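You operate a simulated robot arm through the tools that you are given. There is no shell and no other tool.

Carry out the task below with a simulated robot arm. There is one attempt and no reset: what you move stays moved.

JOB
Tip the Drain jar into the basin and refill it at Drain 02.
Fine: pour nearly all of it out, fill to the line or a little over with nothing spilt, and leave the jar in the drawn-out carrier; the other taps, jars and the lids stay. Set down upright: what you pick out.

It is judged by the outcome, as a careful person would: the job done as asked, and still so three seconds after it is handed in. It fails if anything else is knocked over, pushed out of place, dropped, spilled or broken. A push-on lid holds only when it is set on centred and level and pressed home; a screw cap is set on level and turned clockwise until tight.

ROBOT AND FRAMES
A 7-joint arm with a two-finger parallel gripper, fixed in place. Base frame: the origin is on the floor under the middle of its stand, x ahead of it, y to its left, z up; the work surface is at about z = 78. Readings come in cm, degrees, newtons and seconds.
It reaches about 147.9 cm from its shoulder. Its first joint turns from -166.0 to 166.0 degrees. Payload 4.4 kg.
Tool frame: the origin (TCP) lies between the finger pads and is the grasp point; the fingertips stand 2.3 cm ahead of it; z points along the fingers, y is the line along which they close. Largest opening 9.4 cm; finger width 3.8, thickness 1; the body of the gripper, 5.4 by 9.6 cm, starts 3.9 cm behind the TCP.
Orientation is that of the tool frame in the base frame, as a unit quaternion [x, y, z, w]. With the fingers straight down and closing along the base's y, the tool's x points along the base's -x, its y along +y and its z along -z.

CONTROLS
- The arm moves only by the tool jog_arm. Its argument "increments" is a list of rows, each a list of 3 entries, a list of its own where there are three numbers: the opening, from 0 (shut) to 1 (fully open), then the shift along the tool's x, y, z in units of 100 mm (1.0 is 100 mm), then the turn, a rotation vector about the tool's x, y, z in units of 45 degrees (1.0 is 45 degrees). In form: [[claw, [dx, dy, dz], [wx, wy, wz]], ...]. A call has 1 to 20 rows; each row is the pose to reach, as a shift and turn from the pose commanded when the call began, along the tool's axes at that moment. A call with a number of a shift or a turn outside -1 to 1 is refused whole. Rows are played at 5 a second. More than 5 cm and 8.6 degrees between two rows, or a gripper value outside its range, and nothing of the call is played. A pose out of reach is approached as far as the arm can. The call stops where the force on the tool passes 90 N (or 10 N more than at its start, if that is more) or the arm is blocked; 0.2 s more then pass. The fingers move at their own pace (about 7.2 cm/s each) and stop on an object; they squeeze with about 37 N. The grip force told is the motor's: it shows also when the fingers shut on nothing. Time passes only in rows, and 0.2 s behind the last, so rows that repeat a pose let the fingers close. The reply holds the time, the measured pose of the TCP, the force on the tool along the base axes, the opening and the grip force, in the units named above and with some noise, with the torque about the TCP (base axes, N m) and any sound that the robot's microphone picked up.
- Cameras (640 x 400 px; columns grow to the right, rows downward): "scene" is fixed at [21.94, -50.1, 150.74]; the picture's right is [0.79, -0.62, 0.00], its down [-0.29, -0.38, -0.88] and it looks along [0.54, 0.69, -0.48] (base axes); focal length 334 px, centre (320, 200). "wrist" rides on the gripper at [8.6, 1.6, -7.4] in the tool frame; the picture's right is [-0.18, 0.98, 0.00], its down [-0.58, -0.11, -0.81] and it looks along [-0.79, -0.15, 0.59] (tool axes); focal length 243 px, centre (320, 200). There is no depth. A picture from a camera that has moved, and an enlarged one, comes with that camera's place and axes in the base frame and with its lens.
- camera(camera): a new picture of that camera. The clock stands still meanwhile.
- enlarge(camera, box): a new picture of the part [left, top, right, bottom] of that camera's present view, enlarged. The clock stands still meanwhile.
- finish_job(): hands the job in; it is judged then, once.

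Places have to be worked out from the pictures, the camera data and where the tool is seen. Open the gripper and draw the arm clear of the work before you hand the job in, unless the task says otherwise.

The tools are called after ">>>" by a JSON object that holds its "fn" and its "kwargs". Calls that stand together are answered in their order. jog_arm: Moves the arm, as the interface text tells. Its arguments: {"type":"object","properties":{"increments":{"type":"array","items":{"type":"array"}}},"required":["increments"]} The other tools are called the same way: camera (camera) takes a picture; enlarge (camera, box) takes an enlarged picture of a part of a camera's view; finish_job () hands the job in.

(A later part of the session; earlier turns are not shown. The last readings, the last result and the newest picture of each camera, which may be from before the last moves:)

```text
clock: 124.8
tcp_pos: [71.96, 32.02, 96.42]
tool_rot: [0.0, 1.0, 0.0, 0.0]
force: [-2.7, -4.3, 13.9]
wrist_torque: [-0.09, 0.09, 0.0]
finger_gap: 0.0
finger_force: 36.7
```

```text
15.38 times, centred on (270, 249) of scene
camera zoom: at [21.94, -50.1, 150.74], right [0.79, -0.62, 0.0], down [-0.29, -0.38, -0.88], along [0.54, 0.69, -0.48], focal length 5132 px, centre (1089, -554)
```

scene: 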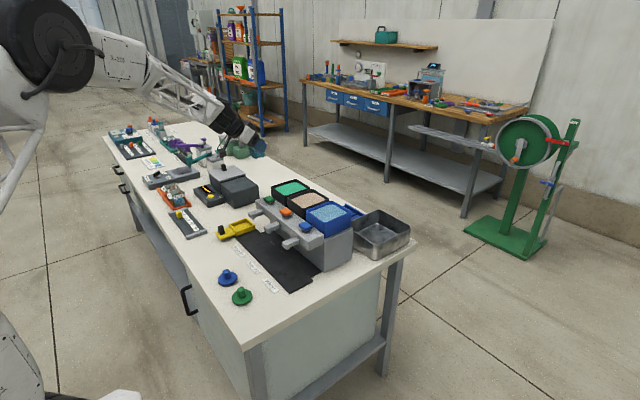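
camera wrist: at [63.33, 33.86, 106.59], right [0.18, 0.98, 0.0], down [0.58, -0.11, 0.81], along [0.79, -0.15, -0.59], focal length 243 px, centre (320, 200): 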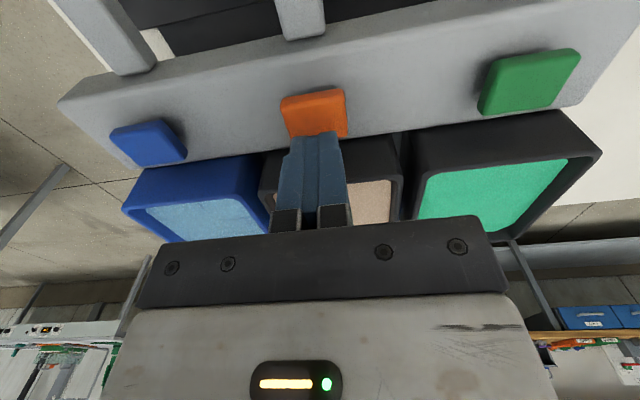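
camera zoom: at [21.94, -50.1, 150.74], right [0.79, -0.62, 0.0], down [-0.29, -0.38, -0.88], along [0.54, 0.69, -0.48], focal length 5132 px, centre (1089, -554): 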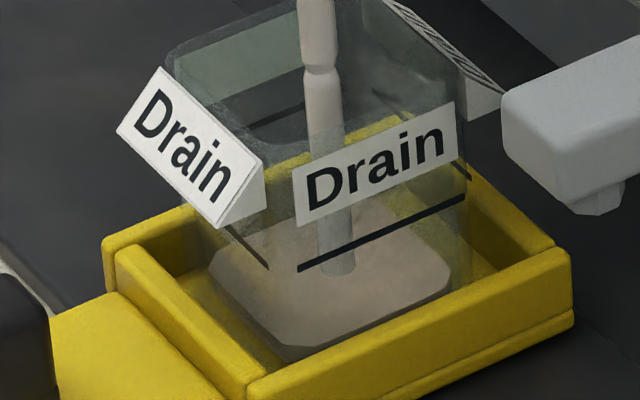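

The level rises roughly 0.35–0.4 cm/s with about 2 cm to go. Holding about 2 s more, then rechecking.

>>> {"fn": "jog_arm", "kwargs": {"increments": [[0.0, [0, 0, 0], [0, 0, 0]], [0.0, [0, 0, 0], [0, 0, 0]], [0.0, [0, 0, 0], [0, 0, 0]], [0.0, [0, 0, 0], [0, 0, 0]], [0.0, [0, 0, 0], [0, 0, 0]], [0.0, [0, 0, 0], [0, 0, 0]], [0.0, [0, 0, 0], [0, 0, 0]], [0.0, [0, 0, 0], [0, 0, 0]], [0.0, [0, 0, 0], [0, 0, 0]]]}}

>>> {"fn": "enlarge", "kwargs": {"camera": "scene", "box": [252, 236, 288, 262]}}

```text
clock: 126.8
tcp_pos: [71.91, 32.14, 96.35]
tool_rot: [0.001, 1.0, 0.0, 0.0]
force: [4.2, -0.4, 15.2]
wrist_torque: [-0.01, -0.05, -0.01]
finger_gap: 0.0
finger_force: 37.2
```

```text
15.38 times, centred on (270, 249) of scene
camera zoom: at [21.94, -50.1, 150.74], right [0.79, -0.62, 0.0], down [-0.29, -0.38, -0.88], along [0.54, 0.69, -0.48], focal length 5132 px, centre (1089, -554)
```

zoom: 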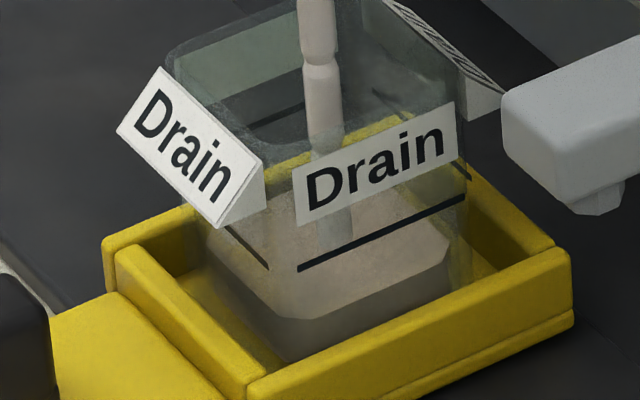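

The surface is now about 1.3 cm below the line, rising at about 0.4 cm/s. Holding 2.2 s more, then checking again.

>>> {"fn": "jog_arm", "kwargs": {"increments": [[0.0, [0, 0, 0], [0, 0, 0]], [0.0, [0, 0, 0], [0, 0, 0]], [0.0, [0, 0, 0], [0, 0, 0]], [0.0, [0, 0, 0], [0, 0, 0]], [0.0, [0, 0, 0], [0, 0, 0]], [0.0, [0, 0, 0], [0, 0, 0]], [0.0, [0, 0, 0], [0, 0, 0]], [0.0, [0, 0, 0], [0, 0, 0]], [0.0, [0, 0, 0], [0, 0, 0]], [0.0, [0, 0, 0], [0, 0, 0]]]}}

>>> {"fn": "enlarge", "kwargs": {"camera": "scene", "box": [252, 236, 288, 262]}}

```text
clock: 129.0
tcp_pos: [71.98, 32.07, 96.42]
tool_rot: [0.0, 1.0, -0.001, 0.001]
force: [2.5, 2.4, 16.2]
wrist_torque: [0.05, -0.03, 0.04]
finger_gap: 0.0
finger_force: 36.5
```

```text
15.38 times, centred on (270, 249) of scene
camera zoom: at [21.94, -50.1, 150.74], right [0.79, -0.62, 0.0], down [-0.29, -0.38, -0.88], along [0.54, 0.69, -0.48], focal length 5132 px, centre (1089, -554)
```

zoom: 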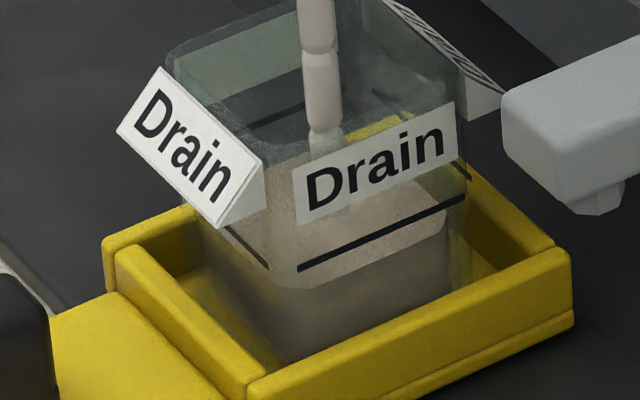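

Close now: about 0.5–0.65 cm below the line. Holding 1.2 s more and rechecking.

>>> {"fn": "jog_arm", "kwargs": {"increments": [[0.0, [0, 0, 0], [0, 0, 0]], [0.0, [0, 0, 0], [0, 0, 0]], [0.0, [0, 0, 0], [0, 0, 0]], [0.0, [0, 0, 0], [0, 0, 0]], [0.0, [0, 0, 0], [0, 0, 0]]]}}

>>> {"fn": "enlarge", "kwargs": {"camera": "scene", "box": [252, 236, 288, 262]}}

```text
clock: 130.2
tcp_pos: [72.04, 32.0, 96.29]
tool_rot: [0.0, 1.0, 0.0, 0.0]
force: [0.6, 2.0, 16.2]
wrist_torque: [0.05, 0.03, 0.02]
finger_gap: 0.02
finger_force: 37.7
```

```text
15.38 times, centred on (270, 249) of scene
camera zoom: at [21.94, -50.1, 150.74], right [0.79, -0.62, 0.0], down [-0.29, -0.38, -0.88], along [0.54, 0.69, -0.48], focal length 5132 px, centre (1089, -554)
```

zoom: 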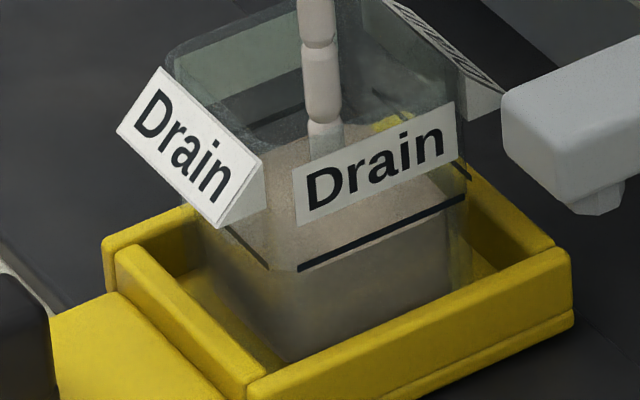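

The surface edge is now nearly at the line. Zooming tighter to judge it precisely.

>>> {"fn": "enlarge", "kwargs": {"camera": "scene", "box": [264, 246, 282, 257]}}

>>> {"fn": "camera", "kwargs": {"camera": "wrist"}}

```text
16.00 times, centred on (273, 252) of scene
camera zoom: at [21.94, -50.1, 150.74], right [0.79, -0.62, 0.0], down [-0.29, -0.38, -0.88], along [0.54, 0.69, -0.48], focal length 5338 px, centre (1072, -624)
```

zoom: 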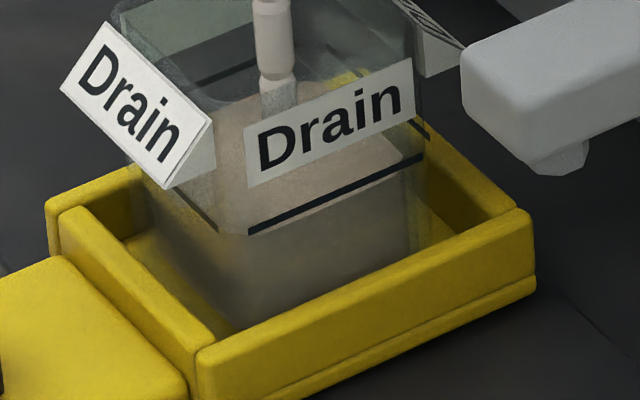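

```text
taken
camera wrist: at [63.34, 33.66, 103.73], right [0.18, 0.98, 0.0], down [0.58, -0.11, 0.81], along [0.79, -0.15, -0.59], focal length 243 px, centre (320, 200)
```

wrist: 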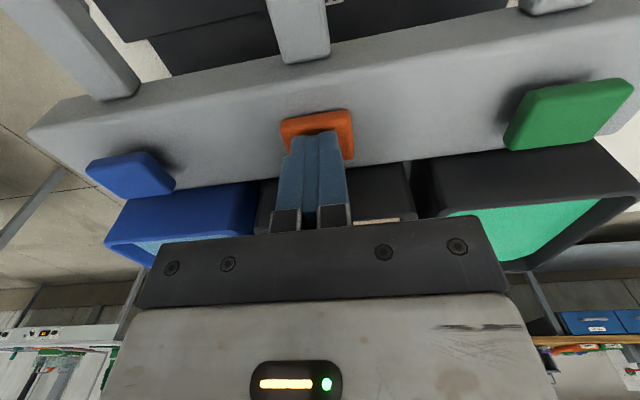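

The surface edge coincides with the line in this view; allowing for glass thickness, it's still about 0.15–0.2 cm short. Holding 0.6 s more.

>>> {"fn": "jog_arm", "kwargs": {"increments": [[0.0, [0, 0, 0], [0, 0, 0]], [0.0, [0, 0, 0], [0, 0, 0]]]}}

>>> {"fn": "enlarge", "kwargs": {"camera": "scene", "box": [262, 240, 282, 252]}}

```text
clock: 130.8
tcp_pos: [72.04, 32.11, 96.37]
tool_rot: [0.001, 1.0, 0.0, 0.0]
force: [-1.0, 1.4, 15.8]
wrist_torque: [0.03, 0.06, -0.01]
finger_gap: 0.0
finger_force: 37.3
```

```text
16.00 times, centred on (272, 246) of scene
camera zoom: at [21.94, -50.1, 150.74], right [0.79, -0.62, 0.0], down [-0.29, -0.38, -0.88], along [0.54, 0.69, -0.48], focal length 5338 px, centre (1088, -536)
```

zoom: 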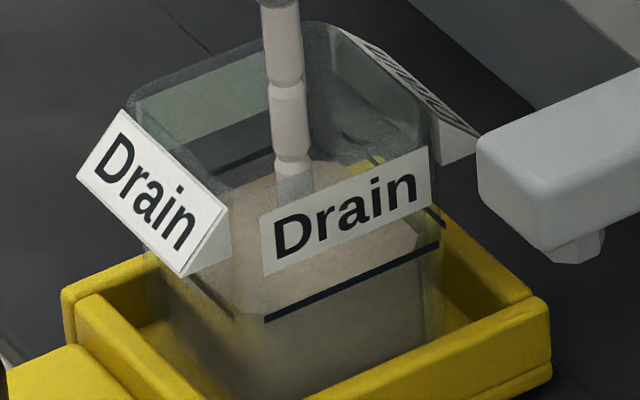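

The surface edge is now at or slightly above the near line. I'll release the button now and then check the level from a low, near-horizontal wrist view.

>>> {"fn": "jog_arm", "kwargs": {"increments": [[0.0, [0, 0, -0.15], [0, 0, 0]], [0.0, [0, 0, -0.3], [0, 0, 0]], [0.0, [0, 0, -0.45], [0, 0, 0]], [0.0, [0, 0, -0.6], [0, 0, 0]]]}}

>>> {"fn": "enlarge", "kwargs": {"camera": "scene", "box": [250, 222, 290, 252]}}

>>> {"fn": "enlarge", "kwargs": {"camera": "scene", "box": [262, 240, 282, 252]}}

```text
clock: 131.8
tcp_pos: [71.97, 32.13, 102.27]
tool_rot: [0.0, 1.0, 0.0, 0.0]
force: [-0.1, -0.1, 0.3]
wrist_torque: [0.02, 0.02, 0.0]
finger_gap: 0.02
finger_force: 36.8
```

```text
13.33 times, centred on (270, 237) of scene
camera zoom: at [21.94, -50.1, 150.74], right [0.79, -0.62, 0.0], down [-0.29, -0.38, -0.88], along [0.54, 0.69, -0.48], focal length 4448 px, centre (987, -293)
```

zoom: 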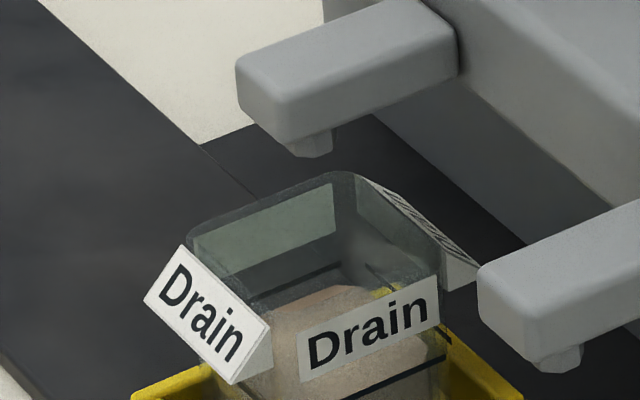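

```text
16.00 times, centred on (272, 246) of scene
camera zoom: at [21.94, -50.1, 150.74], right [0.79, -0.62, 0.0], down [-0.29, -0.38, -0.88], along [0.54, 0.69, -0.48], focal length 5338 px, centre (1088, -536)
```

zoom: 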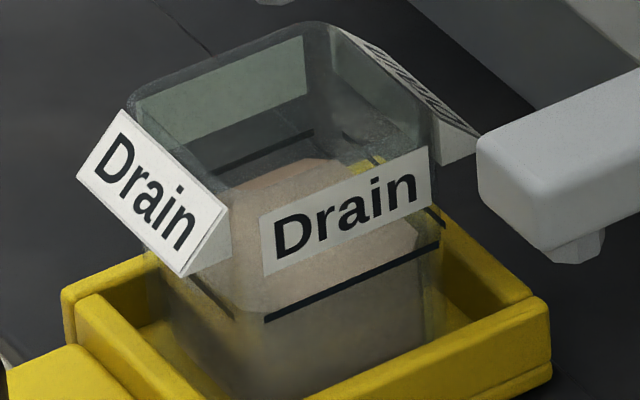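

Flow has stopped with nothing outside the jar. I'll back off and pitch the tool for a near-horizontal look at the level against the line on the −x face.

>>> {"fn": "jog_arm", "kwargs": {"increments": [[0.0, [0.25, 0, 0], [0, 0, 0]], [0.0, [0.5, 0, 0], [0, 0, 0]], [0.0, [0.75, 0, 0], [0, 0, 0]], [0.0, [1.0, 0, 0], [0, 0, 0]]]}}

>>> {"fn": "jog_arm", "kwargs": {"increments": [[0.0, [0.3, 0, 0], [0, 0, 0]], [0.0, [0.6, 0, 0], [0, 0, 0]], [0.0, [0.6, 0, 0], [0, -0.17, 0]], [0.0, [0.6, 0, 0], [0, -0.34, 0]], [0.0, [0.6, 0, 0], [0, -0.51, 0]], [0.0, [0.6, 0, 0], [0, -0.68, 0]], [0.0, [0.6, 0, 0], [0, -0.85, 0]], [0.0, [0.6, 0, 0], [0, -1.0, 0]]]}}

>>> {"fn": "jog_arm", "kwargs": {"increments": [[0.0, [0.2, 0, 0.2], [0, 0, 0]], [0.0, [0.4, 0, 0.4], [0, 0, 0]], [0.0, [0.6, 0, 0.6], [0, 0, 0]], [0.0, [0.8, 0, 0.8], [0, 0, 0]], [0.0, [0.9, 0, 0.9], [0, 0, 0]]]}}

>>> {"fn": "camera", "kwargs": {"camera": "wrist"}}

>>> {"fn": "enlarge", "kwargs": {"camera": "scene", "box": [190, 190, 290, 300]}}

```text
clock: 132.8
tcp_pos: [61.87, 32.1, 102.43]
tool_rot: [-0.001, 1.0, 0.001, 0.0]
force: [-0.1, 0.7, 0.0]
wrist_torque: [0.02, -0.01, 0.04]
finger_gap: 0.02
finger_force: 37.2
```

```text
clock: 134.6
tcp_pos: [55.97, 32.11, 102.43]
tool_rot: [0.0, 0.924, 0.0, 0.383]
force: [-0.7, 0.5, -1.0]
wrist_torque: [-0.03, 0.01, 0.0]
finger_gap: 0.01
finger_force: 37.0
```

```text
clock: 135.8
tcp_pos: [55.88, 31.92, 89.54]
tool_rot: [0.0, 0.924, 0.0, 0.383]
force: [1.2, 0.6, 0.5]
wrist_torque: [-0.04, -0.03, -0.01]
finger_gap: 0.0
finger_force: 37.2
```

```text
taken
camera wrist: at [44.57, 33.63, 88.7], right [0.13, 0.98, 0.13], down [-0.16, -0.11, 0.98], along [0.98, -0.15, 0.14], focal length 243 px, centre (320, 200)
```

wrist: 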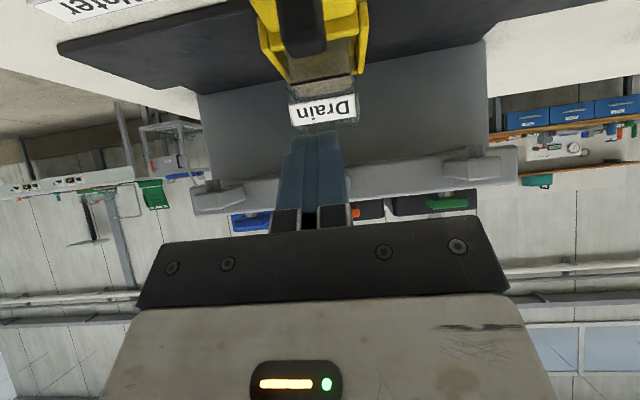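

```text
3.64 times, centred on (240, 245) of scene
camera zoom: at [21.94, -50.1, 150.74], right [0.79, -0.62, 0.0], down [-0.29, -0.38, -0.88], along [0.54, 0.69, -0.48], focal length 1213 px, centre (611, 36)
```

zoom: 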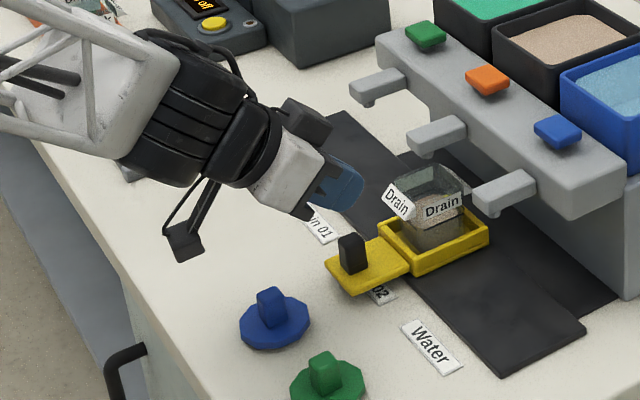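

>>> {"fn": "enlarge", "kwargs": {"camera": "wrist", "box": [280, 60, 368, 140]}}

```text
5.00 times, centred on (324, 100) of wrist
camera zoom: at [44.57, 33.63, 88.7], right [0.13, 0.98, 0.13], down [-0.16, -0.11, 0.98], along [0.98, -0.15, 0.14], focal length 1213 px, centre (300, 700)
```

zoom: 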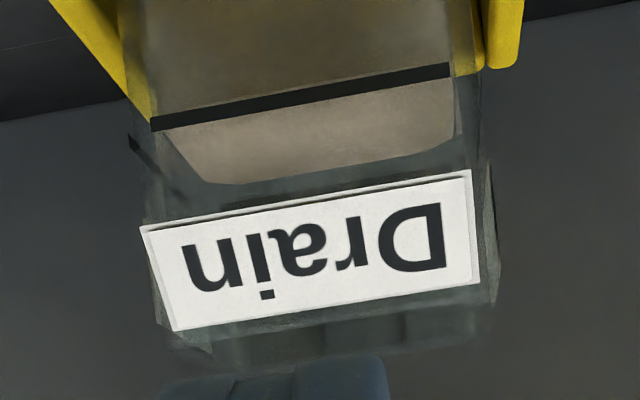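

The surface sits right at (perhaps just under) the line. I'll lower the camera a little for a flatter view, to remove parallax.

>>> {"fn": "jog_arm", "kwargs": {"increments": [[0.0, [0.1, 0, -0.05], [0, 0, 0]], [0.0, [0.2, 0, 0.0], [0, 0, 0]], [0.0, [0.3, 0, 0.04], [0, 0, 0]], [0.0, [0.354, 0, 0.071], [0, 0, 0]], [0.0, [0.354, 0, 0.071], [0, 0, 0]]]}}

>>> {"fn": "camera", "kwargs": {"camera": "wrist"}}

>>> {"fn": "enlarge", "kwargs": {"camera": "wrist", "box": [290, 90, 354, 130]}}

```text
clock: 137.0
tcp_pos: [53.9, 32.04, 86.53]
tool_rot: [0.0, 0.924, 0.0, 0.382]
force: [-0.5, 0.0, -0.2]
wrist_torque: [0.02, 0.01, 0.02]
finger_gap: 0.0
finger_force: 37.3
```

```text
taken
camera wrist: at [42.5, 33.66, 85.64], right [0.13, 0.98, 0.13], down [-0.16, -0.11, 0.98], along [0.98, -0.15, 0.14], focal length 243 px, centre (320, 200)
```

wrist: 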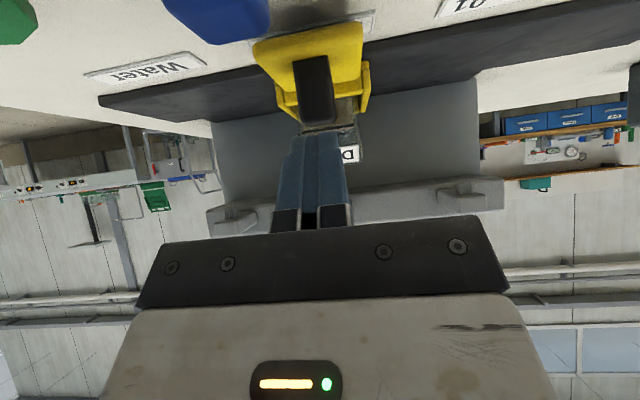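

```text
10.00 times, centred on (322, 110) of wrist
camera zoom: at [42.5, 33.66, 85.64], right [0.13, 0.98, 0.13], down [-0.16, -0.11, 0.98], along [0.98, -0.15, 0.14], focal length 2426 px, centre (300, 1100)
```

zoom: 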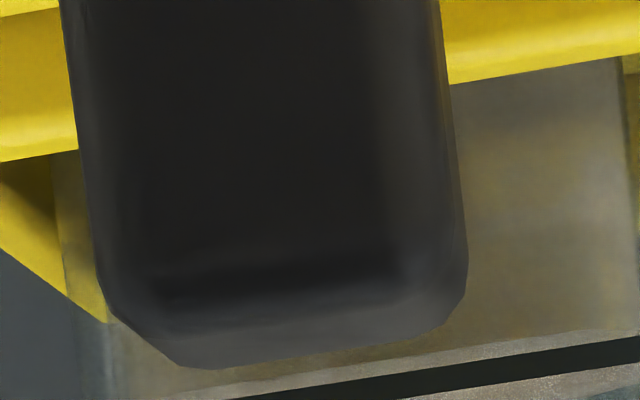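

Let me see the line and surface edge more fully just to the right of the knob.

>>> {"fn": "enlarge", "kwargs": {"camera": "wrist", "box": [322, 105, 370, 135]}}

```text
13.33 times, centred on (346, 120) of wrist
camera zoom: at [42.5, 33.66, 85.64], right [0.13, 0.98, 0.13], down [-0.16, -0.11, 0.98], along [0.98, -0.15, 0.14], focal length 3235 px, centre (-27, 1267)
```

zoom: 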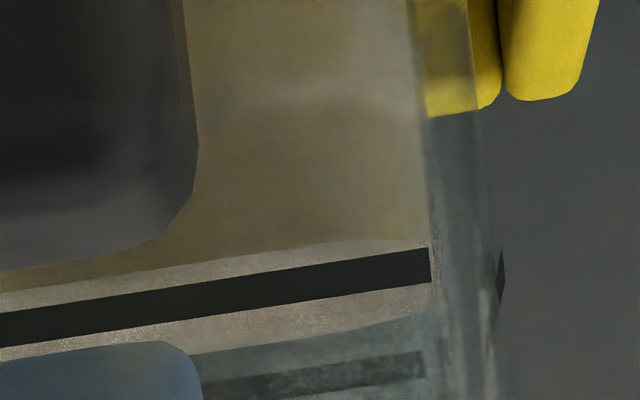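

The side view is clear: the surface is about 0.2 cm below the lower edge of the line (0.3 cm below its middle). It needs roughly 0.45 cm more, about 1.2 s of flow, so I'm going back to the orange button.

>>> {"fn": "jog_arm", "kwargs": {"increments": [[0.0, [-0.25, 0, -0.25], [0, 0, 0]], [0.0, [-0.5, 0, -0.5], [0, 0, 0]], [0.0, [-0.75, 0, -0.75], [0, 0, 0]], [0.0, [-1.0, 0, -1.0], [0, 0, 0]], [0.0, [-1.0, 0, -1.0], [0, 0.17, 0]], [0.0, [-1.0, 0, -1.0], [0, 0.34, 0]], [0.0, [-1.0, 0, -1.0], [0, 0.51, 0]], [0.0, [-1.0, 0, -1.0], [0, 0.68, 0]], [0.0, [-1.0, 0, -1.0], [0, 0.85, 0]], [0.0, [-1.0, 0, -1.0], [0, 1.0, 0]]]}}

>>> {"fn": "jog_arm", "kwargs": {"increments": [[0.0, [-0.25, 0, 0], [0, 0, 0]], [0.0, [-0.5, 0, 0], [0, 0, 0]], [0.0, [-0.75, 0, 0], [0, 0, 0]], [0.0, [-1.0, 0, 0], [0, 0, 0]]]}}

>>> {"fn": "jog_arm", "kwargs": {"increments": [[0.0, [-0.25, 0, 0], [0, 0, 0]], [0.0, [-0.5, 0, 0], [0, 0, 0]], [0.0, [-0.75, 0, 0], [0, 0, 0]], [0.0, [-0.81, 0, 0], [0, 0, 0]]]}}

```text
clock: 139.2
tcp_pos: [53.95, 32.12, 100.89]
tool_rot: [0.0, 1.0, 0.0, -0.001]
force: [-0.5, 0.0, 0.1]
wrist_torque: [0.03, -0.01, 0.01]
finger_gap: 0.03
finger_force: 36.8
```

```text
clock: 140.2
tcp_pos: [64.07, 32.21, 100.84]
tool_rot: [0.0, 1.0, 0.0, 0.0]
force: [0.3, 0.1, 0.4]
wrist_torque: [-0.03, 0.01, 0.02]
finger_gap: 0.0
finger_force: 36.9
```

```text
clock: 141.2
tcp_pos: [72.12, 32.19, 100.65]
tool_rot: [0.0, 1.0, 0.0, 0.0]
force: [-0.1, 0.5, -0.6]
wrist_torque: [0.02, -0.02, 0.0]
finger_gap: 0.0
finger_force: 37.3
```

Lowering to just above the button again, then I'll press in short timed steps.

>>> {"fn": "jog_arm", "kwargs": {"increments": [[0.0, [0, 0, 0.15], [0, 0, 0]], [0.0, [0, 0, 0.3], [0, 0, 0]], [0.0, [0, 0, 0.36], [0, 0, 0]]]}}

>>> {"fn": "enlarge", "kwargs": {"camera": "scene", "box": [256, 205, 304, 241]}}

>>> {"fn": "enlarge", "kwargs": {"camera": "scene", "box": [262, 240, 282, 252]}}

```text
clock: 142.0
tcp_pos: [72.02, 32.03, 97.24]
tool_rot: [0.0, 1.0, 0.001, 0.0]
force: [0.1, -0.7, -0.4]
wrist_torque: [-0.04, 0.03, -0.02]
finger_gap: 0.01
finger_force: 37.0
```

```text
11.11 times, centred on (280, 223) of scene
camera zoom: at [21.94, -50.1, 150.74], right [0.79, -0.62, 0.0], down [-0.29, -0.38, -0.88], along [0.54, 0.69, -0.48], focal length 3707 px, centre (764, -56)
```

zoom: 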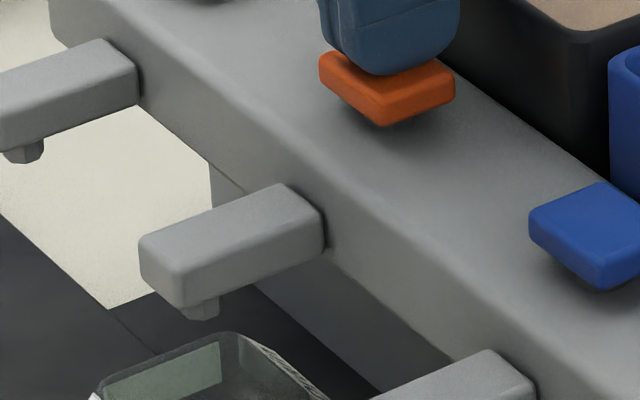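

```text
16.00 times, centred on (272, 246) of scene
camera zoom: at [21.94, -50.1, 150.74], right [0.79, -0.62, 0.0], down [-0.29, -0.38, -0.88], along [0.54, 0.69, -0.48], focal length 5338 px, centre (1088, -536)
```

zoom: 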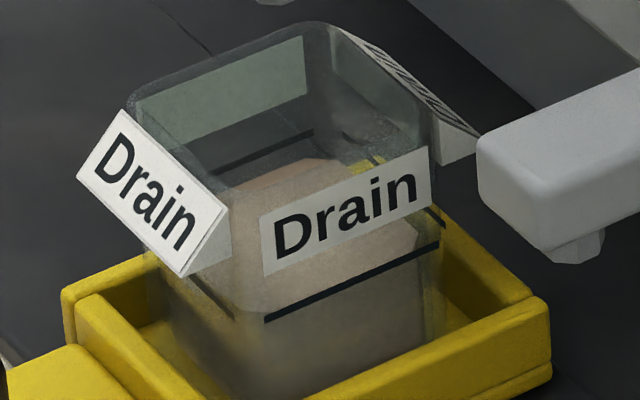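

No flow yet and the reference level is noted. Pressing now for one short step.

>>> {"fn": "jog_arm", "kwargs": {"increments": [[0.0, [0, 0, 0.081], [0, 0, 0]]]}}

>>> {"fn": "enlarge", "kwargs": {"camera": "scene", "box": [262, 240, 282, 252]}}

```text
clock: 142.4
tcp_pos: [72.07, 31.96, 96.55]
tool_rot: [-0.001, 1.0, -0.001, 0.001]
force: [1.4, 1.3, 4.8]
wrist_torque: [0.06, -0.01, -0.01]
finger_gap: 0.01
finger_force: 37.4
```

```text
16.00 times, centred on (272, 246) of scene
camera zoom: at [21.94, -50.1, 150.74], right [0.79, -0.62, 0.0], down [-0.29, -0.38, -0.88], along [0.54, 0.69, -0.48], focal length 5338 px, centre (1088, -536)
```

zoom: 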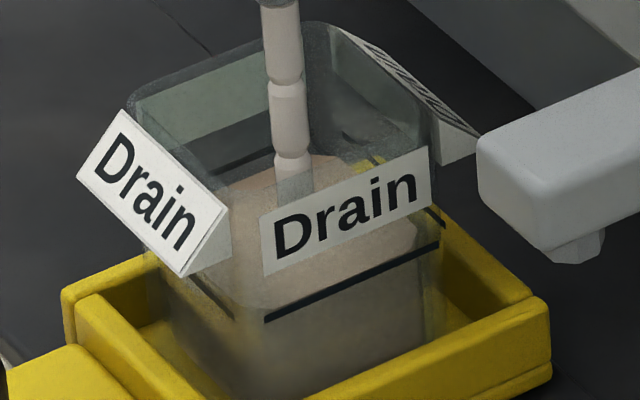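

Flow is on. Holding 0.6 s more, then checking before release.

>>> {"fn": "jog_arm", "kwargs": {"increments": [[0.0, [0, 0, 0], [0, 0, 0]], [0.0, [0, 0, 0], [0, 0, 0]]]}}

>>> {"fn": "enlarge", "kwargs": {"camera": "scene", "box": [262, 240, 282, 252]}}

```text
clock: 143.0
tcp_pos: [71.95, 31.91, 96.38]
tool_rot: [0.0, 1.0, -0.001, 0.001]
force: [3.5, 2.6, 7.3]
wrist_torque: [0.05, -0.02, 0.0]
finger_gap: 0.04
finger_force: 37.1
```

```text
16.00 times, centred on (272, 246) of scene
camera zoom: at [21.94, -50.1, 150.74], right [0.79, -0.62, 0.0], down [-0.29, -0.38, -0.88], along [0.54, 0.69, -0.48], focal length 5338 px, centre (1088, -536)
```

zoom: 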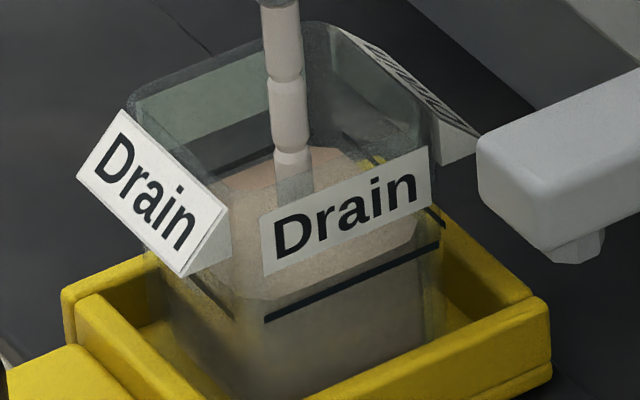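

The surface is now around the line itself. One more 0.2 s of flow, then release, all in the same call.

>>> {"fn": "jog_arm", "kwargs": {"increments": [[0.0, [0, 0, 0], [0, 0, 0]], [0.0, [0, 0, -0.15], [0, 0, 0]], [0.0, [0, 0, -0.35], [0, 0, 0]], [0.0, [0, 0, -0.55], [0, 0, 0]]]}}

>>> {"fn": "enlarge", "kwargs": {"camera": "scene", "box": [262, 240, 282, 252]}}

>>> {"fn": "enlarge", "kwargs": {"camera": "scene", "box": [230, 195, 326, 267]}}

```text
clock: 144.0
tcp_pos: [72.03, 32.19, 101.91]
tool_rot: [0.0, 1.0, 0.0, 0.001]
force: [0.6, 1.2, 0.1]
wrist_torque: [-0.01, -0.01, 0.0]
finger_gap: 0.0
finger_force: 37.3
```

```text
16.00 times, centred on (272, 246) of scene
camera zoom: at [21.94, -50.1, 150.74], right [0.79, -0.62, 0.0], down [-0.29, -0.38, -0.88], along [0.54, 0.69, -0.48], focal length 5338 px, centre (1088, -536)
```

zoom: 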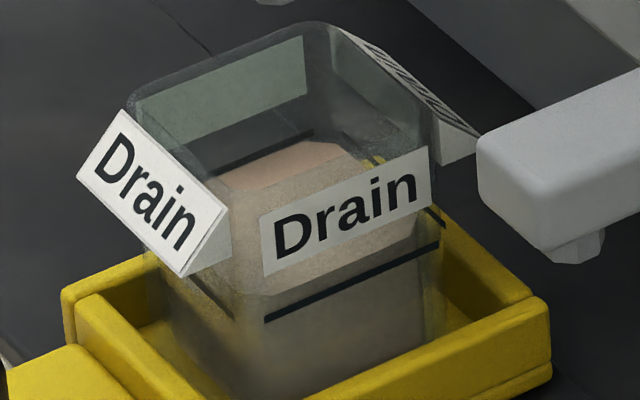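

```text
5.56 times, centred on (278, 231) of scene
camera zoom: at [21.94, -50.1, 150.74], right [0.79, -0.62, 0.0], down [-0.29, -0.38, -0.88], along [0.54, 0.69, -0.48], focal length 1853 px, centre (553, 28)
```

zoom: 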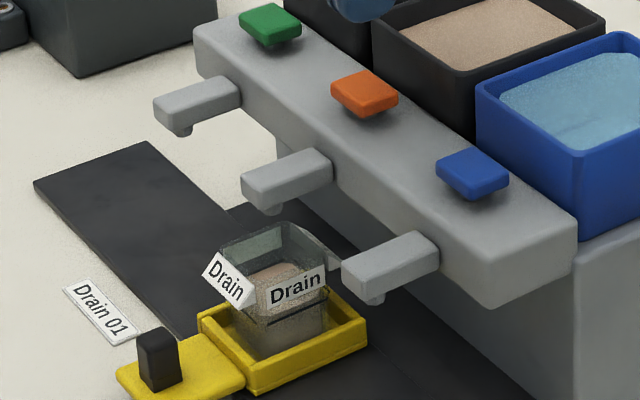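

Flow stopped; the level looks at or slightly above the line. Verifying from the low side view again.

>>> {"fn": "jog_arm", "kwargs": {"increments": [[0.0, [0.25, 0, 0], [0, 0, 0]], [0.0, [0.5, 0, 0], [0, 0, 0]], [0.0, [0.75, 0, 0], [0, 0, 0]], [0.0, [1.0, 0, 0], [0, 0, 0]]]}}

>>> {"fn": "jog_arm", "kwargs": {"increments": [[0.0, [0.3, 0, 0], [0, 0, 0]], [0.0, [0.6, 0, 0], [0, 0, 0]], [0.0, [0.81, 0, 0], [0, -0.17, 0]], [0.0, [0.81, 0, 0], [0, -0.34, 0]], [0.0, [0.81, 0, 0], [0, -0.51, 0]], [0.0, [0.81, 0, 0], [0, -0.68, 0]], [0.0, [0.81, 0, 0], [0, -0.85, 0]], [0.0, [0.81, 0, 0], [0, -1.0, 0]]]}}

>>> {"fn": "jog_arm", "kwargs": {"increments": [[0.0, [0.2, 0, 0.2], [0, 0, 0]], [0.0, [0.4, 0, 0.4], [0, 0, 0]], [0.0, [0.6, 0, 0.6], [0, 0, 0]], [0.0, [0.8, 0, 0.8], [0, 0, 0]], [0.0, [0.93, 0, 0.93], [0, 0, 0]], [0.0, [0.99, 0, 0.99], [0, 0, 0]], [0.0, [0.99, 0, 0.99], [0, 0, 0]]]}}

>>> {"fn": "enlarge", "kwargs": {"camera": "wrist", "box": [322, 95, 370, 125]}}

>>> {"fn": "camera", "kwargs": {"camera": "wrist"}}

```text
clock: 145.0
tcp_pos: [61.95, 32.25, 101.79]
tool_rot: [0.0, 1.0, 0.0, -0.001]
force: [0.4, 0.1, 0.8]
wrist_torque: [-0.02, 0.01, 0.0]
finger_gap: 0.01
finger_force: 37.7
```

```text
clock: 146.8
tcp_pos: [53.93, 32.05, 101.82]
tool_rot: [0.0, 0.923, 0.0, 0.384]
force: [-0.2, 0.5, -0.4]
wrist_torque: [0.01, 0.0, 0.0]
finger_gap: 0.01
finger_force: 36.7
```

```text
clock: 148.4
tcp_pos: [53.83, 32.02, 87.71]
tool_rot: [0.001, 0.924, 0.0, 0.383]
force: [-0.5, -0.2, -0.8]
wrist_torque: [0.0, -0.01, 0.03]
finger_gap: 0.0
finger_force: 36.9
```

```text
13.33 times, centred on (346, 110) of wrist
camera zoom: at [42.48, 33.61, 86.87], right [0.13, 0.98, 0.13], down [-0.16, -0.11, 0.98], along [0.98, -0.15, 0.14], focal length 3235 px, centre (-27, 1400)
```

zoom: 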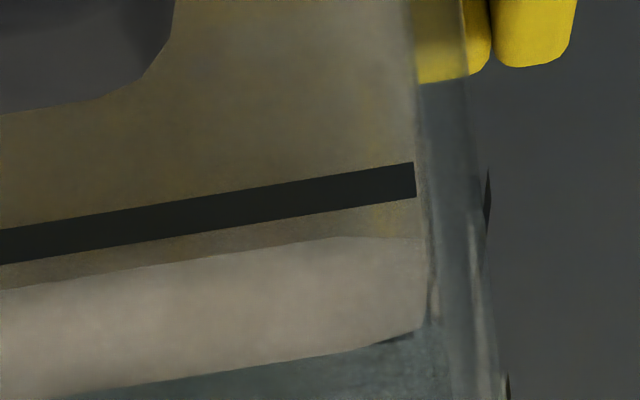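

```text
taken
camera wrist: at [42.48, 33.61, 86.87], right [0.13, 0.98, 0.13], down [-0.16, -0.11, 0.98], along [0.98, -0.15, 0.14], focal length 243 px, centre (320, 200)
```

wrist: 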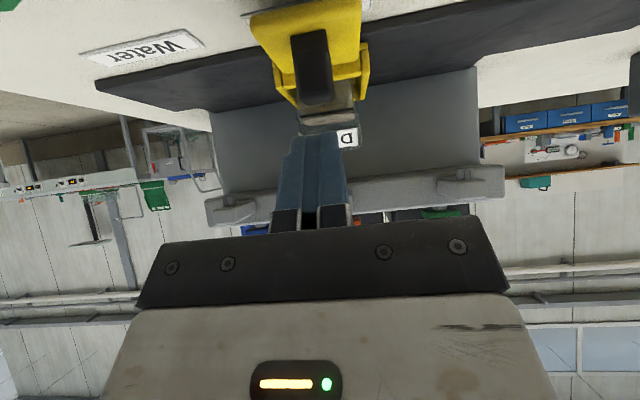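

The surface now sits about 0.1 cm above the line's upper edge, so it's filled to the line or just over, and dry outside. Next, raise, point down again and go back to the carrier knob to draw it out.

>>> {"fn": "jog_arm", "kwargs": {"increments": [[0.0, [-0.25, 0, -0.25], [0, 0, 0]], [0.0, [-0.5, 0, -0.5], [0, 0, 0]], [0.0, [-0.75, 0, -0.75], [0, 0, 0]], [0.0, [-0.99, 0, -0.99], [0, 0, 0]], [0.3, [-0.99, 0, -0.99], [0, 0.17, 0]], [0.53, [-0.99, 0, -0.99], [0, 0.34, 0]], [0.53, [-0.99, 0, -0.99], [0, 0.51, 0]], [0.53, [-0.99, 0, -0.99], [0, 0.68, 0]], [0.53, [-0.99, 0, -0.99], [0, 0.85, 0]], [0.53, [-0.99, 0, -0.99], [0, 1.0, 0]]]}}

>>> {"fn": "jog_arm", "kwargs": {"increments": [[0.53, [-0.16, 0, 0], [0, 0, 0]], [0.53, [-0.31, 0, 0], [0, 0, 0]], [0.53, [-0.31, 0, 0], [0, 0, 0]]]}}

>>> {"fn": "camera", "kwargs": {"camera": "wrist"}}

>>> {"fn": "enlarge", "kwargs": {"camera": "wrist", "box": [260, 0, 400, 100]}}

```text
clock: 150.6
tcp_pos: [53.96, 32.05, 101.91]
tool_rot: [-0.001, 1.0, 0.0, -0.001]
force: [0.5, 0.0, 0.4]
wrist_torque: [0.04, 0.0, 0.0]
finger_gap: 4.99
finger_force: 0.1
```

```text
clock: 151.4
tcp_pos: [57.02, 32.11, 101.81]
tool_rot: [-0.001, 1.0, 0.001, 0.001]
force: [-0.1, -1.4, 0.5]
wrist_torque: [0.01, 0.03, 0.02]
finger_gap: 4.95
finger_force: 0.1
```

```text
taken
camera wrist: at [48.4, 33.74, 109.19], right [0.18, 0.98, 0.0], down [0.58, -0.11, 0.81], along [0.79, -0.15, -0.59], focal length 243 px, centre (320, 200)
```

wrist: 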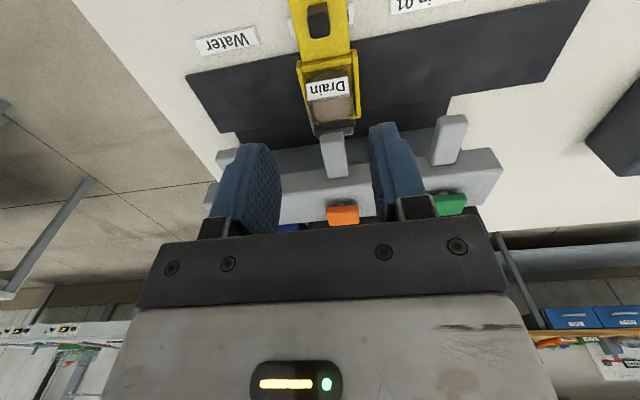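

```text
4.00 times, centred on (330, 50) of wrist
camera zoom: at [48.4, 33.74, 109.19], right [0.18, 0.98, 0.0], down [0.58, -0.11, 0.81], along [0.79, -0.15, -0.59], focal length 970 px, centre (280, 800)
```

zoom: 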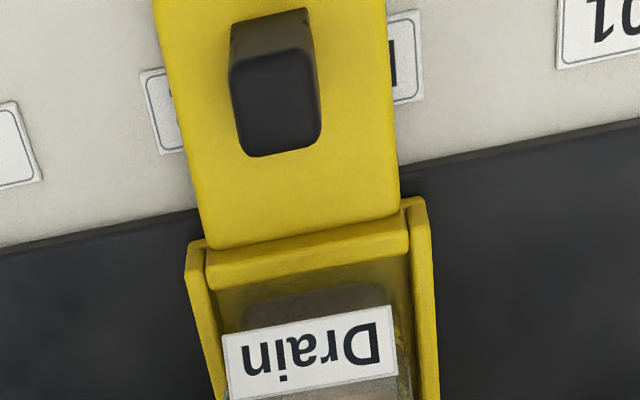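

The knob is centred at about (57, 32.0). Descending around it with the fingers open.

>>> {"fn": "jog_arm", "kwargs": {"increments": [[0.53, [0, 0, 0.2], [0, 0, 0]], [0.53, [0, 0, 0.5], [0, 0, 0]], [0.53, [0, 0, 0.8], [0, 0, 0]], [0.53, [0, 0, 1.0], [0, 0, 0]]]}}

>>> {"fn": "jog_arm", "kwargs": {"increments": [[0.53, [0, 0, 0.2], [0, 0, 0]], [0.53, [0, 0, 0.4], [0, 0, 0]], [0.53, [0, 0, 0.6], [0, 0, 0]], [0.53, [0, 0, 0.66], [0, 0, 0]]]}}

>>> {"fn": "camera", "kwargs": {"camera": "wrist"}}

>>> {"fn": "enlarge", "kwargs": {"camera": "scene", "box": [220, 205, 300, 265]}}

```text
clock: 152.4
tcp_pos: [56.98, 32.0, 91.79]
tool_rot: [0.0, 1.0, 0.001, 0.0]
force: [0.9, 0.2, 0.1]
wrist_torque: [0.0, 0.01, 0.01]
finger_gap: 4.95
finger_force: 0.0
```

```text
clock: 153.4
tcp_pos: [57.01, 32.03, 85.23]
tool_rot: [0.0, 1.0, 0.0, 0.0]
force: [-0.1, 0.1, 0.6]
wrist_torque: [0.0, 0.01, 0.01]
finger_gap: 4.97
finger_force: 0.1
```

```text
taken
camera wrist: at [48.37, 33.67, 92.57], right [0.18, 0.98, 0.0], down [0.58, -0.11, 0.81], along [0.79, -0.15, -0.59], focal length 243 px, centre (320, 200)
```

wrist: 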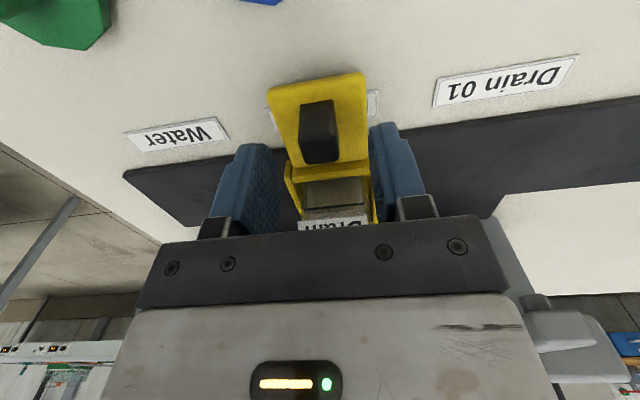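

```text
6.67 times, centred on (260, 235) of scene
camera zoom: at [21.94, -50.1, 150.74], right [0.79, -0.62, 0.0], down [-0.29, -0.38, -0.88], along [0.54, 0.69, -0.48], focal length 2224 px, centre (720, -33)
```

zoom: 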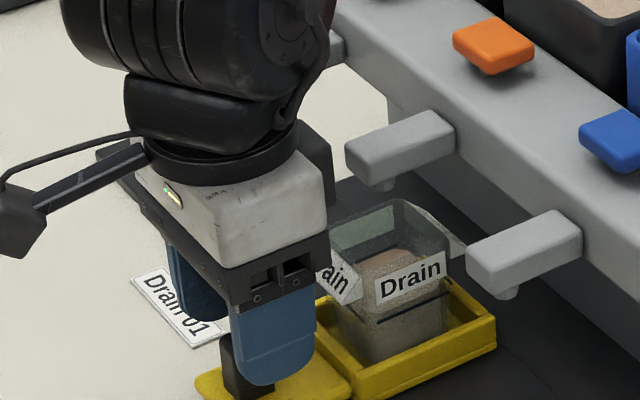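

Lowering the last 3.1 cm and closing to the loose cage (2.4 cm) around the knob.

>>> {"fn": "jog_arm", "kwargs": {"increments": [[0.53, [0, 0, 0.1], [0, 0, 0]], [0.53, [0, 0, 0.2], [0, 0, 0]], [0.53, [0, 0, 0.28], [0, 0, 0]], [0.53, [0, 0, 0.31], [0, 0, 0]], [0.4, [0, 0, 0.31], [0, 0, 0]], [0.3, [0, 0, 0.31], [0, 0, 0]], [0.255, [0, 0, 0.31], [0, 0, 0]], [0.255, [0, 0, 0.31], [0, 0, 0]]]}}

>>> {"fn": "camera", "kwargs": {"camera": "wrist"}}

```text
clock: 155.2
tcp_pos: [57.06, 32.08, 82.17]
tool_rot: [0.001, 1.0, 0.0, 0.0]
force: [0.2, 0.5, 0.1]
wrist_torque: [0.01, 0.02, -0.04]
finger_gap: 2.41
finger_force: 0.0
```

```text
taken
camera wrist: at [48.42, 33.62, 89.55], right [0.18, 0.98, 0.0], down [0.58, -0.11, 0.81], along [0.79, -0.15, -0.59], focal length 243 px, centre (320, 200)
```

wrist: 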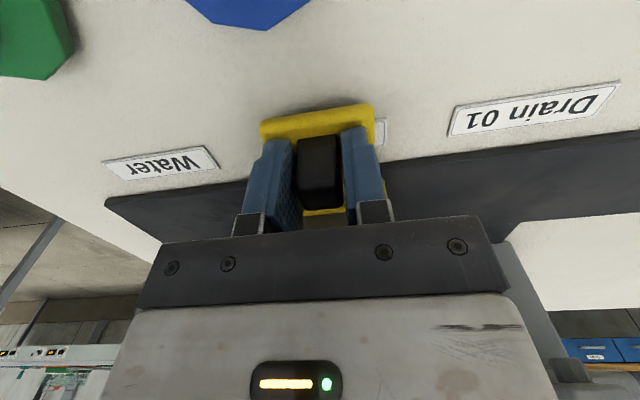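

Knob caged. Drawing the carrier back in +y slowly so the liquid doesn't slosh.

>>> {"fn": "jog_arm", "kwargs": {"increments": [[0.255, [0, 0.01, 0], [0, 0, 0]], [0.255, [0, 0.03, 0], [0, 0, 0]], [0.255, [0, 0.055, 0], [0, 0, 0]], [0.255, [0, 0.09, 0], [0, 0, 0]], [0.255, [0, 0.13, 0], [0, 0, 0]], [0.255, [0, 0.175, 0], [0, 0, 0]], [0.255, [0, 0.22, 0], [0, 0, 0]], [0.255, [0, 0.265, 0], [0, 0, 0]], [0.255, [0, 0.31, 0], [0, 0, 0]], [0.255, [0, 0.355, 0], [0, 0, 0]], [0.255, [0, 0.4, 0], [0, 0, 0]], [0.255, [0, 0.445, 0], [0, 0, 0]], [0.255, [0, 0.49, 0], [0, 0, 0]], [0.255, [0, 0.535, 0], [0, 0, 0]], [0.255, [0, 0.58, 0], [0, 0, 0]], [0.255, [0, 0.62, 0], [0, 0, 0]], [0.255, [0, 0.655, 0], [0, 0, 0]], [0.255, [0, 0.68, 0], [0, 0, 0]], [0.255, [0, 0.695, 0], [0, 0, 0]], [0.255, [0, 0.7, 0], [0, 0, 0]]]}}

>>> {"fn": "enlarge", "kwargs": {"camera": "scene", "box": [210, 200, 306, 272]}}

```text
clock: 159.4
tcp_pos: [57.11, 39.02, 82.15]
tool_rot: [0.0, 1.0, 0.0, 0.0]
force: [-0.3, -0.3, 0.1]
wrist_torque: [0.01, -0.02, 0.0]
finger_gap: 2.44
finger_force: 0.7
```

```text
5.56 times, centred on (258, 236) of scene
camera zoom: at [21.94, -50.1, 150.74], right [0.79, -0.62, 0.0], down [-0.29, -0.38, -0.88], along [0.54, 0.69, -0.48], focal length 1853 px, centre (664, 0)
```

zoom: 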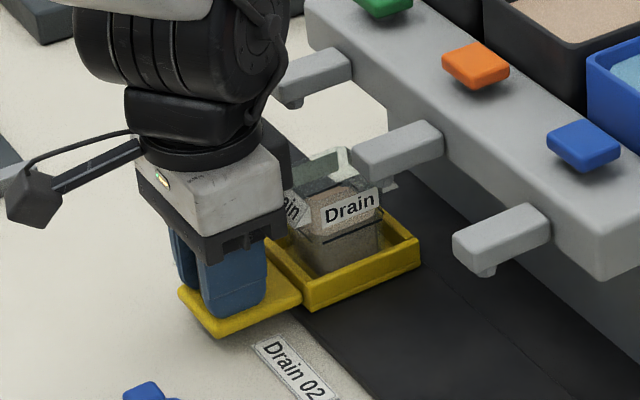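

The carrier is coming back smoothly with the jar upright. Continuing the same way for another 7 cm, then 7 more.

>>> {"fn": "jog_arm", "kwargs": {"increments": [[0.255, [0, 0.01, 0], [0, 0, 0]], [0.255, [0, 0.03, 0], [0, 0, 0]], [0.255, [0, 0.055, 0], [0, 0, 0]], [0.255, [0, 0.09, 0], [0, 0, 0]], [0.255, [0, 0.13, 0], [0, 0, 0]], [0.255, [0, 0.175, 0], [0, 0, 0]], [0.255, [0, 0.22, 0], [0, 0, 0]], [0.255, [0, 0.265, 0], [0, 0, 0]], [0.255, [0, 0.31, 0], [0, 0, 0]], [0.255, [0, 0.355, 0], [0, 0, 0]], [0.255, [0, 0.4, 0], [0, 0, 0]], [0.255, [0, 0.445, 0], [0, 0, 0]], [0.255, [0, 0.49, 0], [0, 0, 0]], [0.255, [0, 0.535, 0], [0, 0, 0]], [0.255, [0, 0.58, 0], [0, 0, 0]], [0.255, [0, 0.62, 0], [0, 0, 0]], [0.255, [0, 0.655, 0], [0, 0, 0]], [0.255, [0, 0.68, 0], [0, 0, 0]], [0.255, [0, 0.695, 0], [0, 0, 0]], [0.255, [0, 0.7, 0], [0, 0, 0]]]}}

>>> {"fn": "jog_arm", "kwargs": {"increments": [[0.255, [0, 0.01, 0], [0, 0, 0]], [0.255, [0, 0.03, 0], [0, 0, 0]], [0.255, [0, 0.055, 0], [0, 0, 0]], [0.255, [0, 0.09, 0], [0, 0, 0]], [0.255, [0, 0.13, 0], [0, 0, 0]], [0.255, [0, 0.175, 0], [0, 0, 0]], [0.255, [0, 0.22, 0], [0, 0, 0]], [0.255, [0, 0.265, 0], [0, 0, 0]], [0.255, [0, 0.31, 0], [0, 0, 0]], [0.255, [0, 0.355, 0], [0, 0, 0]], [0.255, [0, 0.4, 0], [0, 0, 0]], [0.255, [0, 0.445, 0], [0, 0, 0]], [0.255, [0, 0.49, 0], [0, 0, 0]], [0.255, [0, 0.535, 0], [0, 0, 0]], [0.255, [0, 0.58, 0], [0, 0, 0]], [0.255, [0, 0.62, 0], [0, 0, 0]], [0.255, [0, 0.655, 0], [0, 0, 0]], [0.255, [0, 0.68, 0], [0, 0, 0]], [0.255, [0, 0.695, 0], [0, 0, 0]], [0.255, [0, 0.7, 0], [0, 0, 0]]]}}

>>> {"fn": "enlarge", "kwargs": {"camera": "scene", "box": [200, 195, 280, 255]}}

>>> {"fn": "camera", "kwargs": {"camera": "wrist"}}

```text
clock: 163.6
tcp_pos: [57.22, 46.11, 82.2]
tool_rot: [0.0, 1.0, 0.001, 0.0]
force: [0.8, -1.3, -0.7]
wrist_torque: [0.01, 0.0, 0.0]
finger_gap: 2.42
finger_force: 0.1
```

```text
clock: 167.8
tcp_pos: [56.93, 53.05, 82.19]
tool_rot: [-0.001, 1.0, 0.0, 0.0]
force: [-0.1, -0.7, 0.1]
wrist_torque: [-0.01, 0.0, -0.01]
finger_gap: 2.4
finger_force: 0.1
```

```text
6.67 times, centred on (240, 225) of scene
camera zoom: at [21.94, -50.1, 150.74], right [0.79, -0.62, 0.0], down [-0.29, -0.38, -0.88], along [0.54, 0.69, -0.48], focal length 2224 px, centre (853, 33)
```

zoom: 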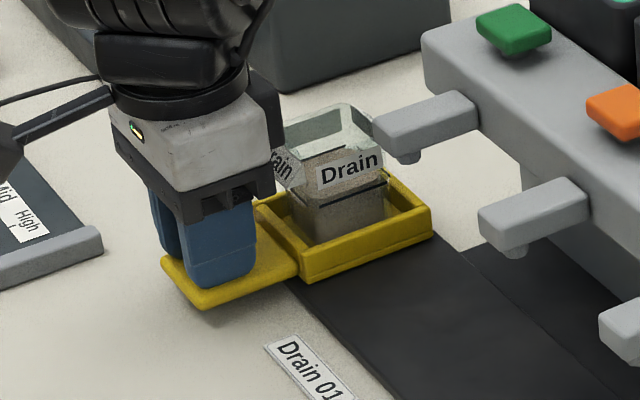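

```text
taken
camera wrist: at [48.39, 54.66, 89.56], right [0.18, 0.98, 0.0], down [0.58, -0.11, 0.81], along [0.79, -0.15, -0.59], focal length 243 px, centre (320, 200)
```

wrist: 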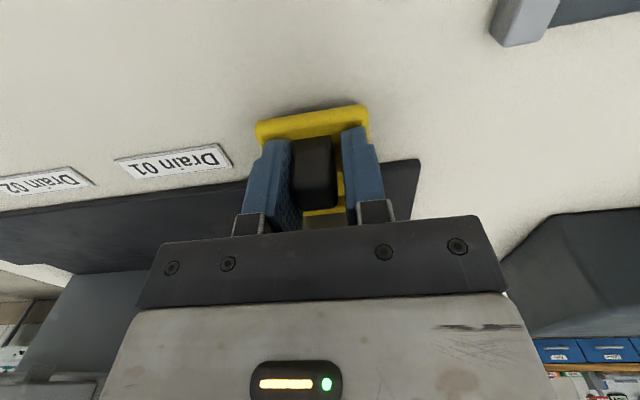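

About 1.1 cm left to its original drawn-out position (knob y≈54). Finishing slowly and watching for an end stop.

>>> {"fn": "jog_arm", "kwargs": {"increments": [[0.255, [0, 0.01, 0], [0, 0, 0]], [0.255, [0, 0.03, 0], [0, 0, 0]], [0.255, [0, 0.055, 0], [0, 0, 0]], [0.255, [0, 0.08, 0], [0, 0, 0]], [0.255, [0, 0.1, 0], [0, 0, 0]], [0.255, [0, 0.112, 0], [0, 0, 0]], [0.255, [0, 0.118, 0], [0, 0, 0]], [0.255, [0, 0.118, 0], [0, 0, 0]]]}}

>>> {"fn": "enlarge", "kwargs": {"camera": "scene", "box": [210, 205, 290, 255]}}

```text
clock: 169.6
tcp_pos: [57.03, 54.29, 82.06]
tool_rot: [0.0, 1.0, 0.0, 0.001]
force: [0.6, -0.8, -1.4]
wrist_torque: [-0.01, 0.01, -0.03]
finger_gap: 2.45
finger_force: 0.2
```

```text
8.00 times, centred on (250, 230) of scene
camera zoom: at [21.94, -50.1, 150.74], right [0.79, -0.62, 0.0], down [-0.29, -0.38, -0.88], along [0.54, 0.69, -0.48], focal length 2669 px, centre (880, -40)
```

zoom: 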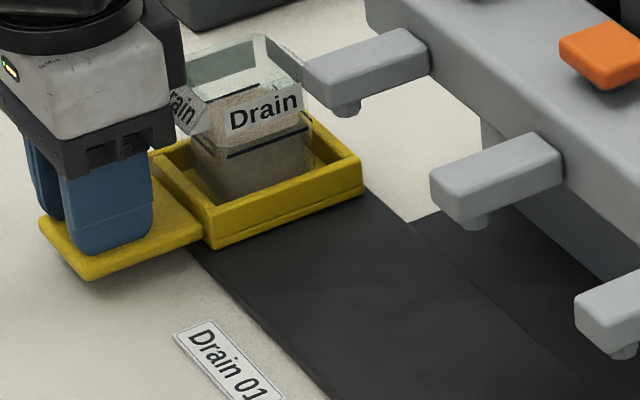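

The carrier is back in the same place as in the first picture, within a pixel or two. Opening off the knob and rising straight up.

>>> {"fn": "jog_arm", "kwargs": {"increments": [[0.35, [0, -0.01, 0], [0, 0, 0]], [0.53, [0, -0.02, 0], [0, 0, 0]], [0.53, [0, -0.02, 0], [0, 0, 0]], [0.53, [0, -0.02, -0.05], [0, 0, 0]], [0.53, [0, -0.02, -0.15], [0, 0, 0]], [0.53, [0, -0.02, -0.35], [0, 0, 0]], [0.53, [0, -0.02, -0.6], [0, 0, 0]], [0.53, [0, -0.02, -0.85], [0, 0, 0]], [0.53, [0, -0.02, -1.0], [0, 0, 0]]]}}

>>> {"fn": "jog_arm", "kwargs": {"increments": [[0.53, [0.1, 0, -0.3], [0, 0, 0]], [0.53, [0.3, 0, -0.6], [0, 0, 0]], [0.53, [0.5, 0, -0.9], [0, 0, 0]], [0.53, [0.7, 0, -1.0], [0, 0, 0]]]}}

>>> {"fn": "camera", "kwargs": {"camera": "wrist"}}

>>> {"fn": "enlarge", "kwargs": {"camera": "scene", "box": [210, 200, 290, 250]}}

>>> {"fn": "camera", "kwargs": {"camera": "scene"}}

```text
clock: 171.6
tcp_pos: [57.0, 53.82, 92.23]
tool_rot: [0.0, 1.0, 0.0, 0.0]
force: [0.4, -0.6, -0.1]
wrist_torque: [0.0, -0.03, 0.02]
finger_gap: 4.99
finger_force: 0.0
```

```text
clock: 172.6
tcp_pos: [49.83, 53.86, 102.05]
tool_rot: [0.0, 1.0, 0.0, 0.0]
force: [0.4, 0.5, -0.9]
wrist_torque: [0.01, -0.04, 0.02]
finger_gap: 4.95
finger_force: 0.0
```

```text
taken
camera wrist: at [41.31, 55.45, 109.5], right [0.18, 0.98, 0.0], down [0.58, -0.11, 0.81], along [0.79, -0.15, -0.59], focal length 243 px, centre (320, 200)
```

wrist: 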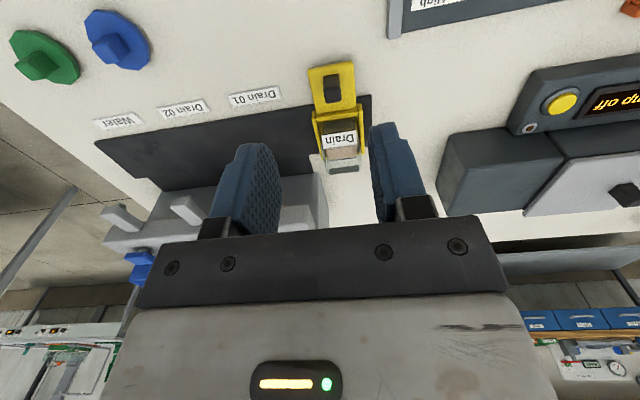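

```text
8.00 times, centred on (250, 225) of scene
camera zoom: at [21.94, -50.1, 150.74], right [0.79, -0.62, 0.0], down [-0.29, -0.38, -0.88], along [0.54, 0.69, -0.48], focal length 2669 px, centre (880, 0)
```

zoom: 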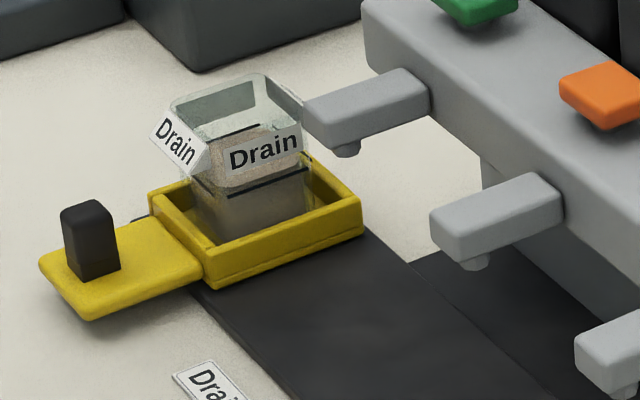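

```text
taken
```

scene: 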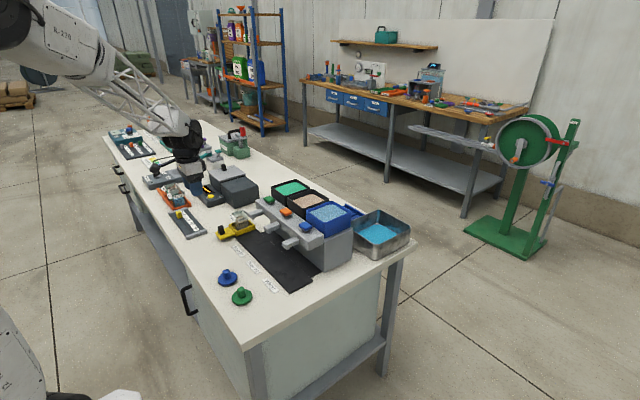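

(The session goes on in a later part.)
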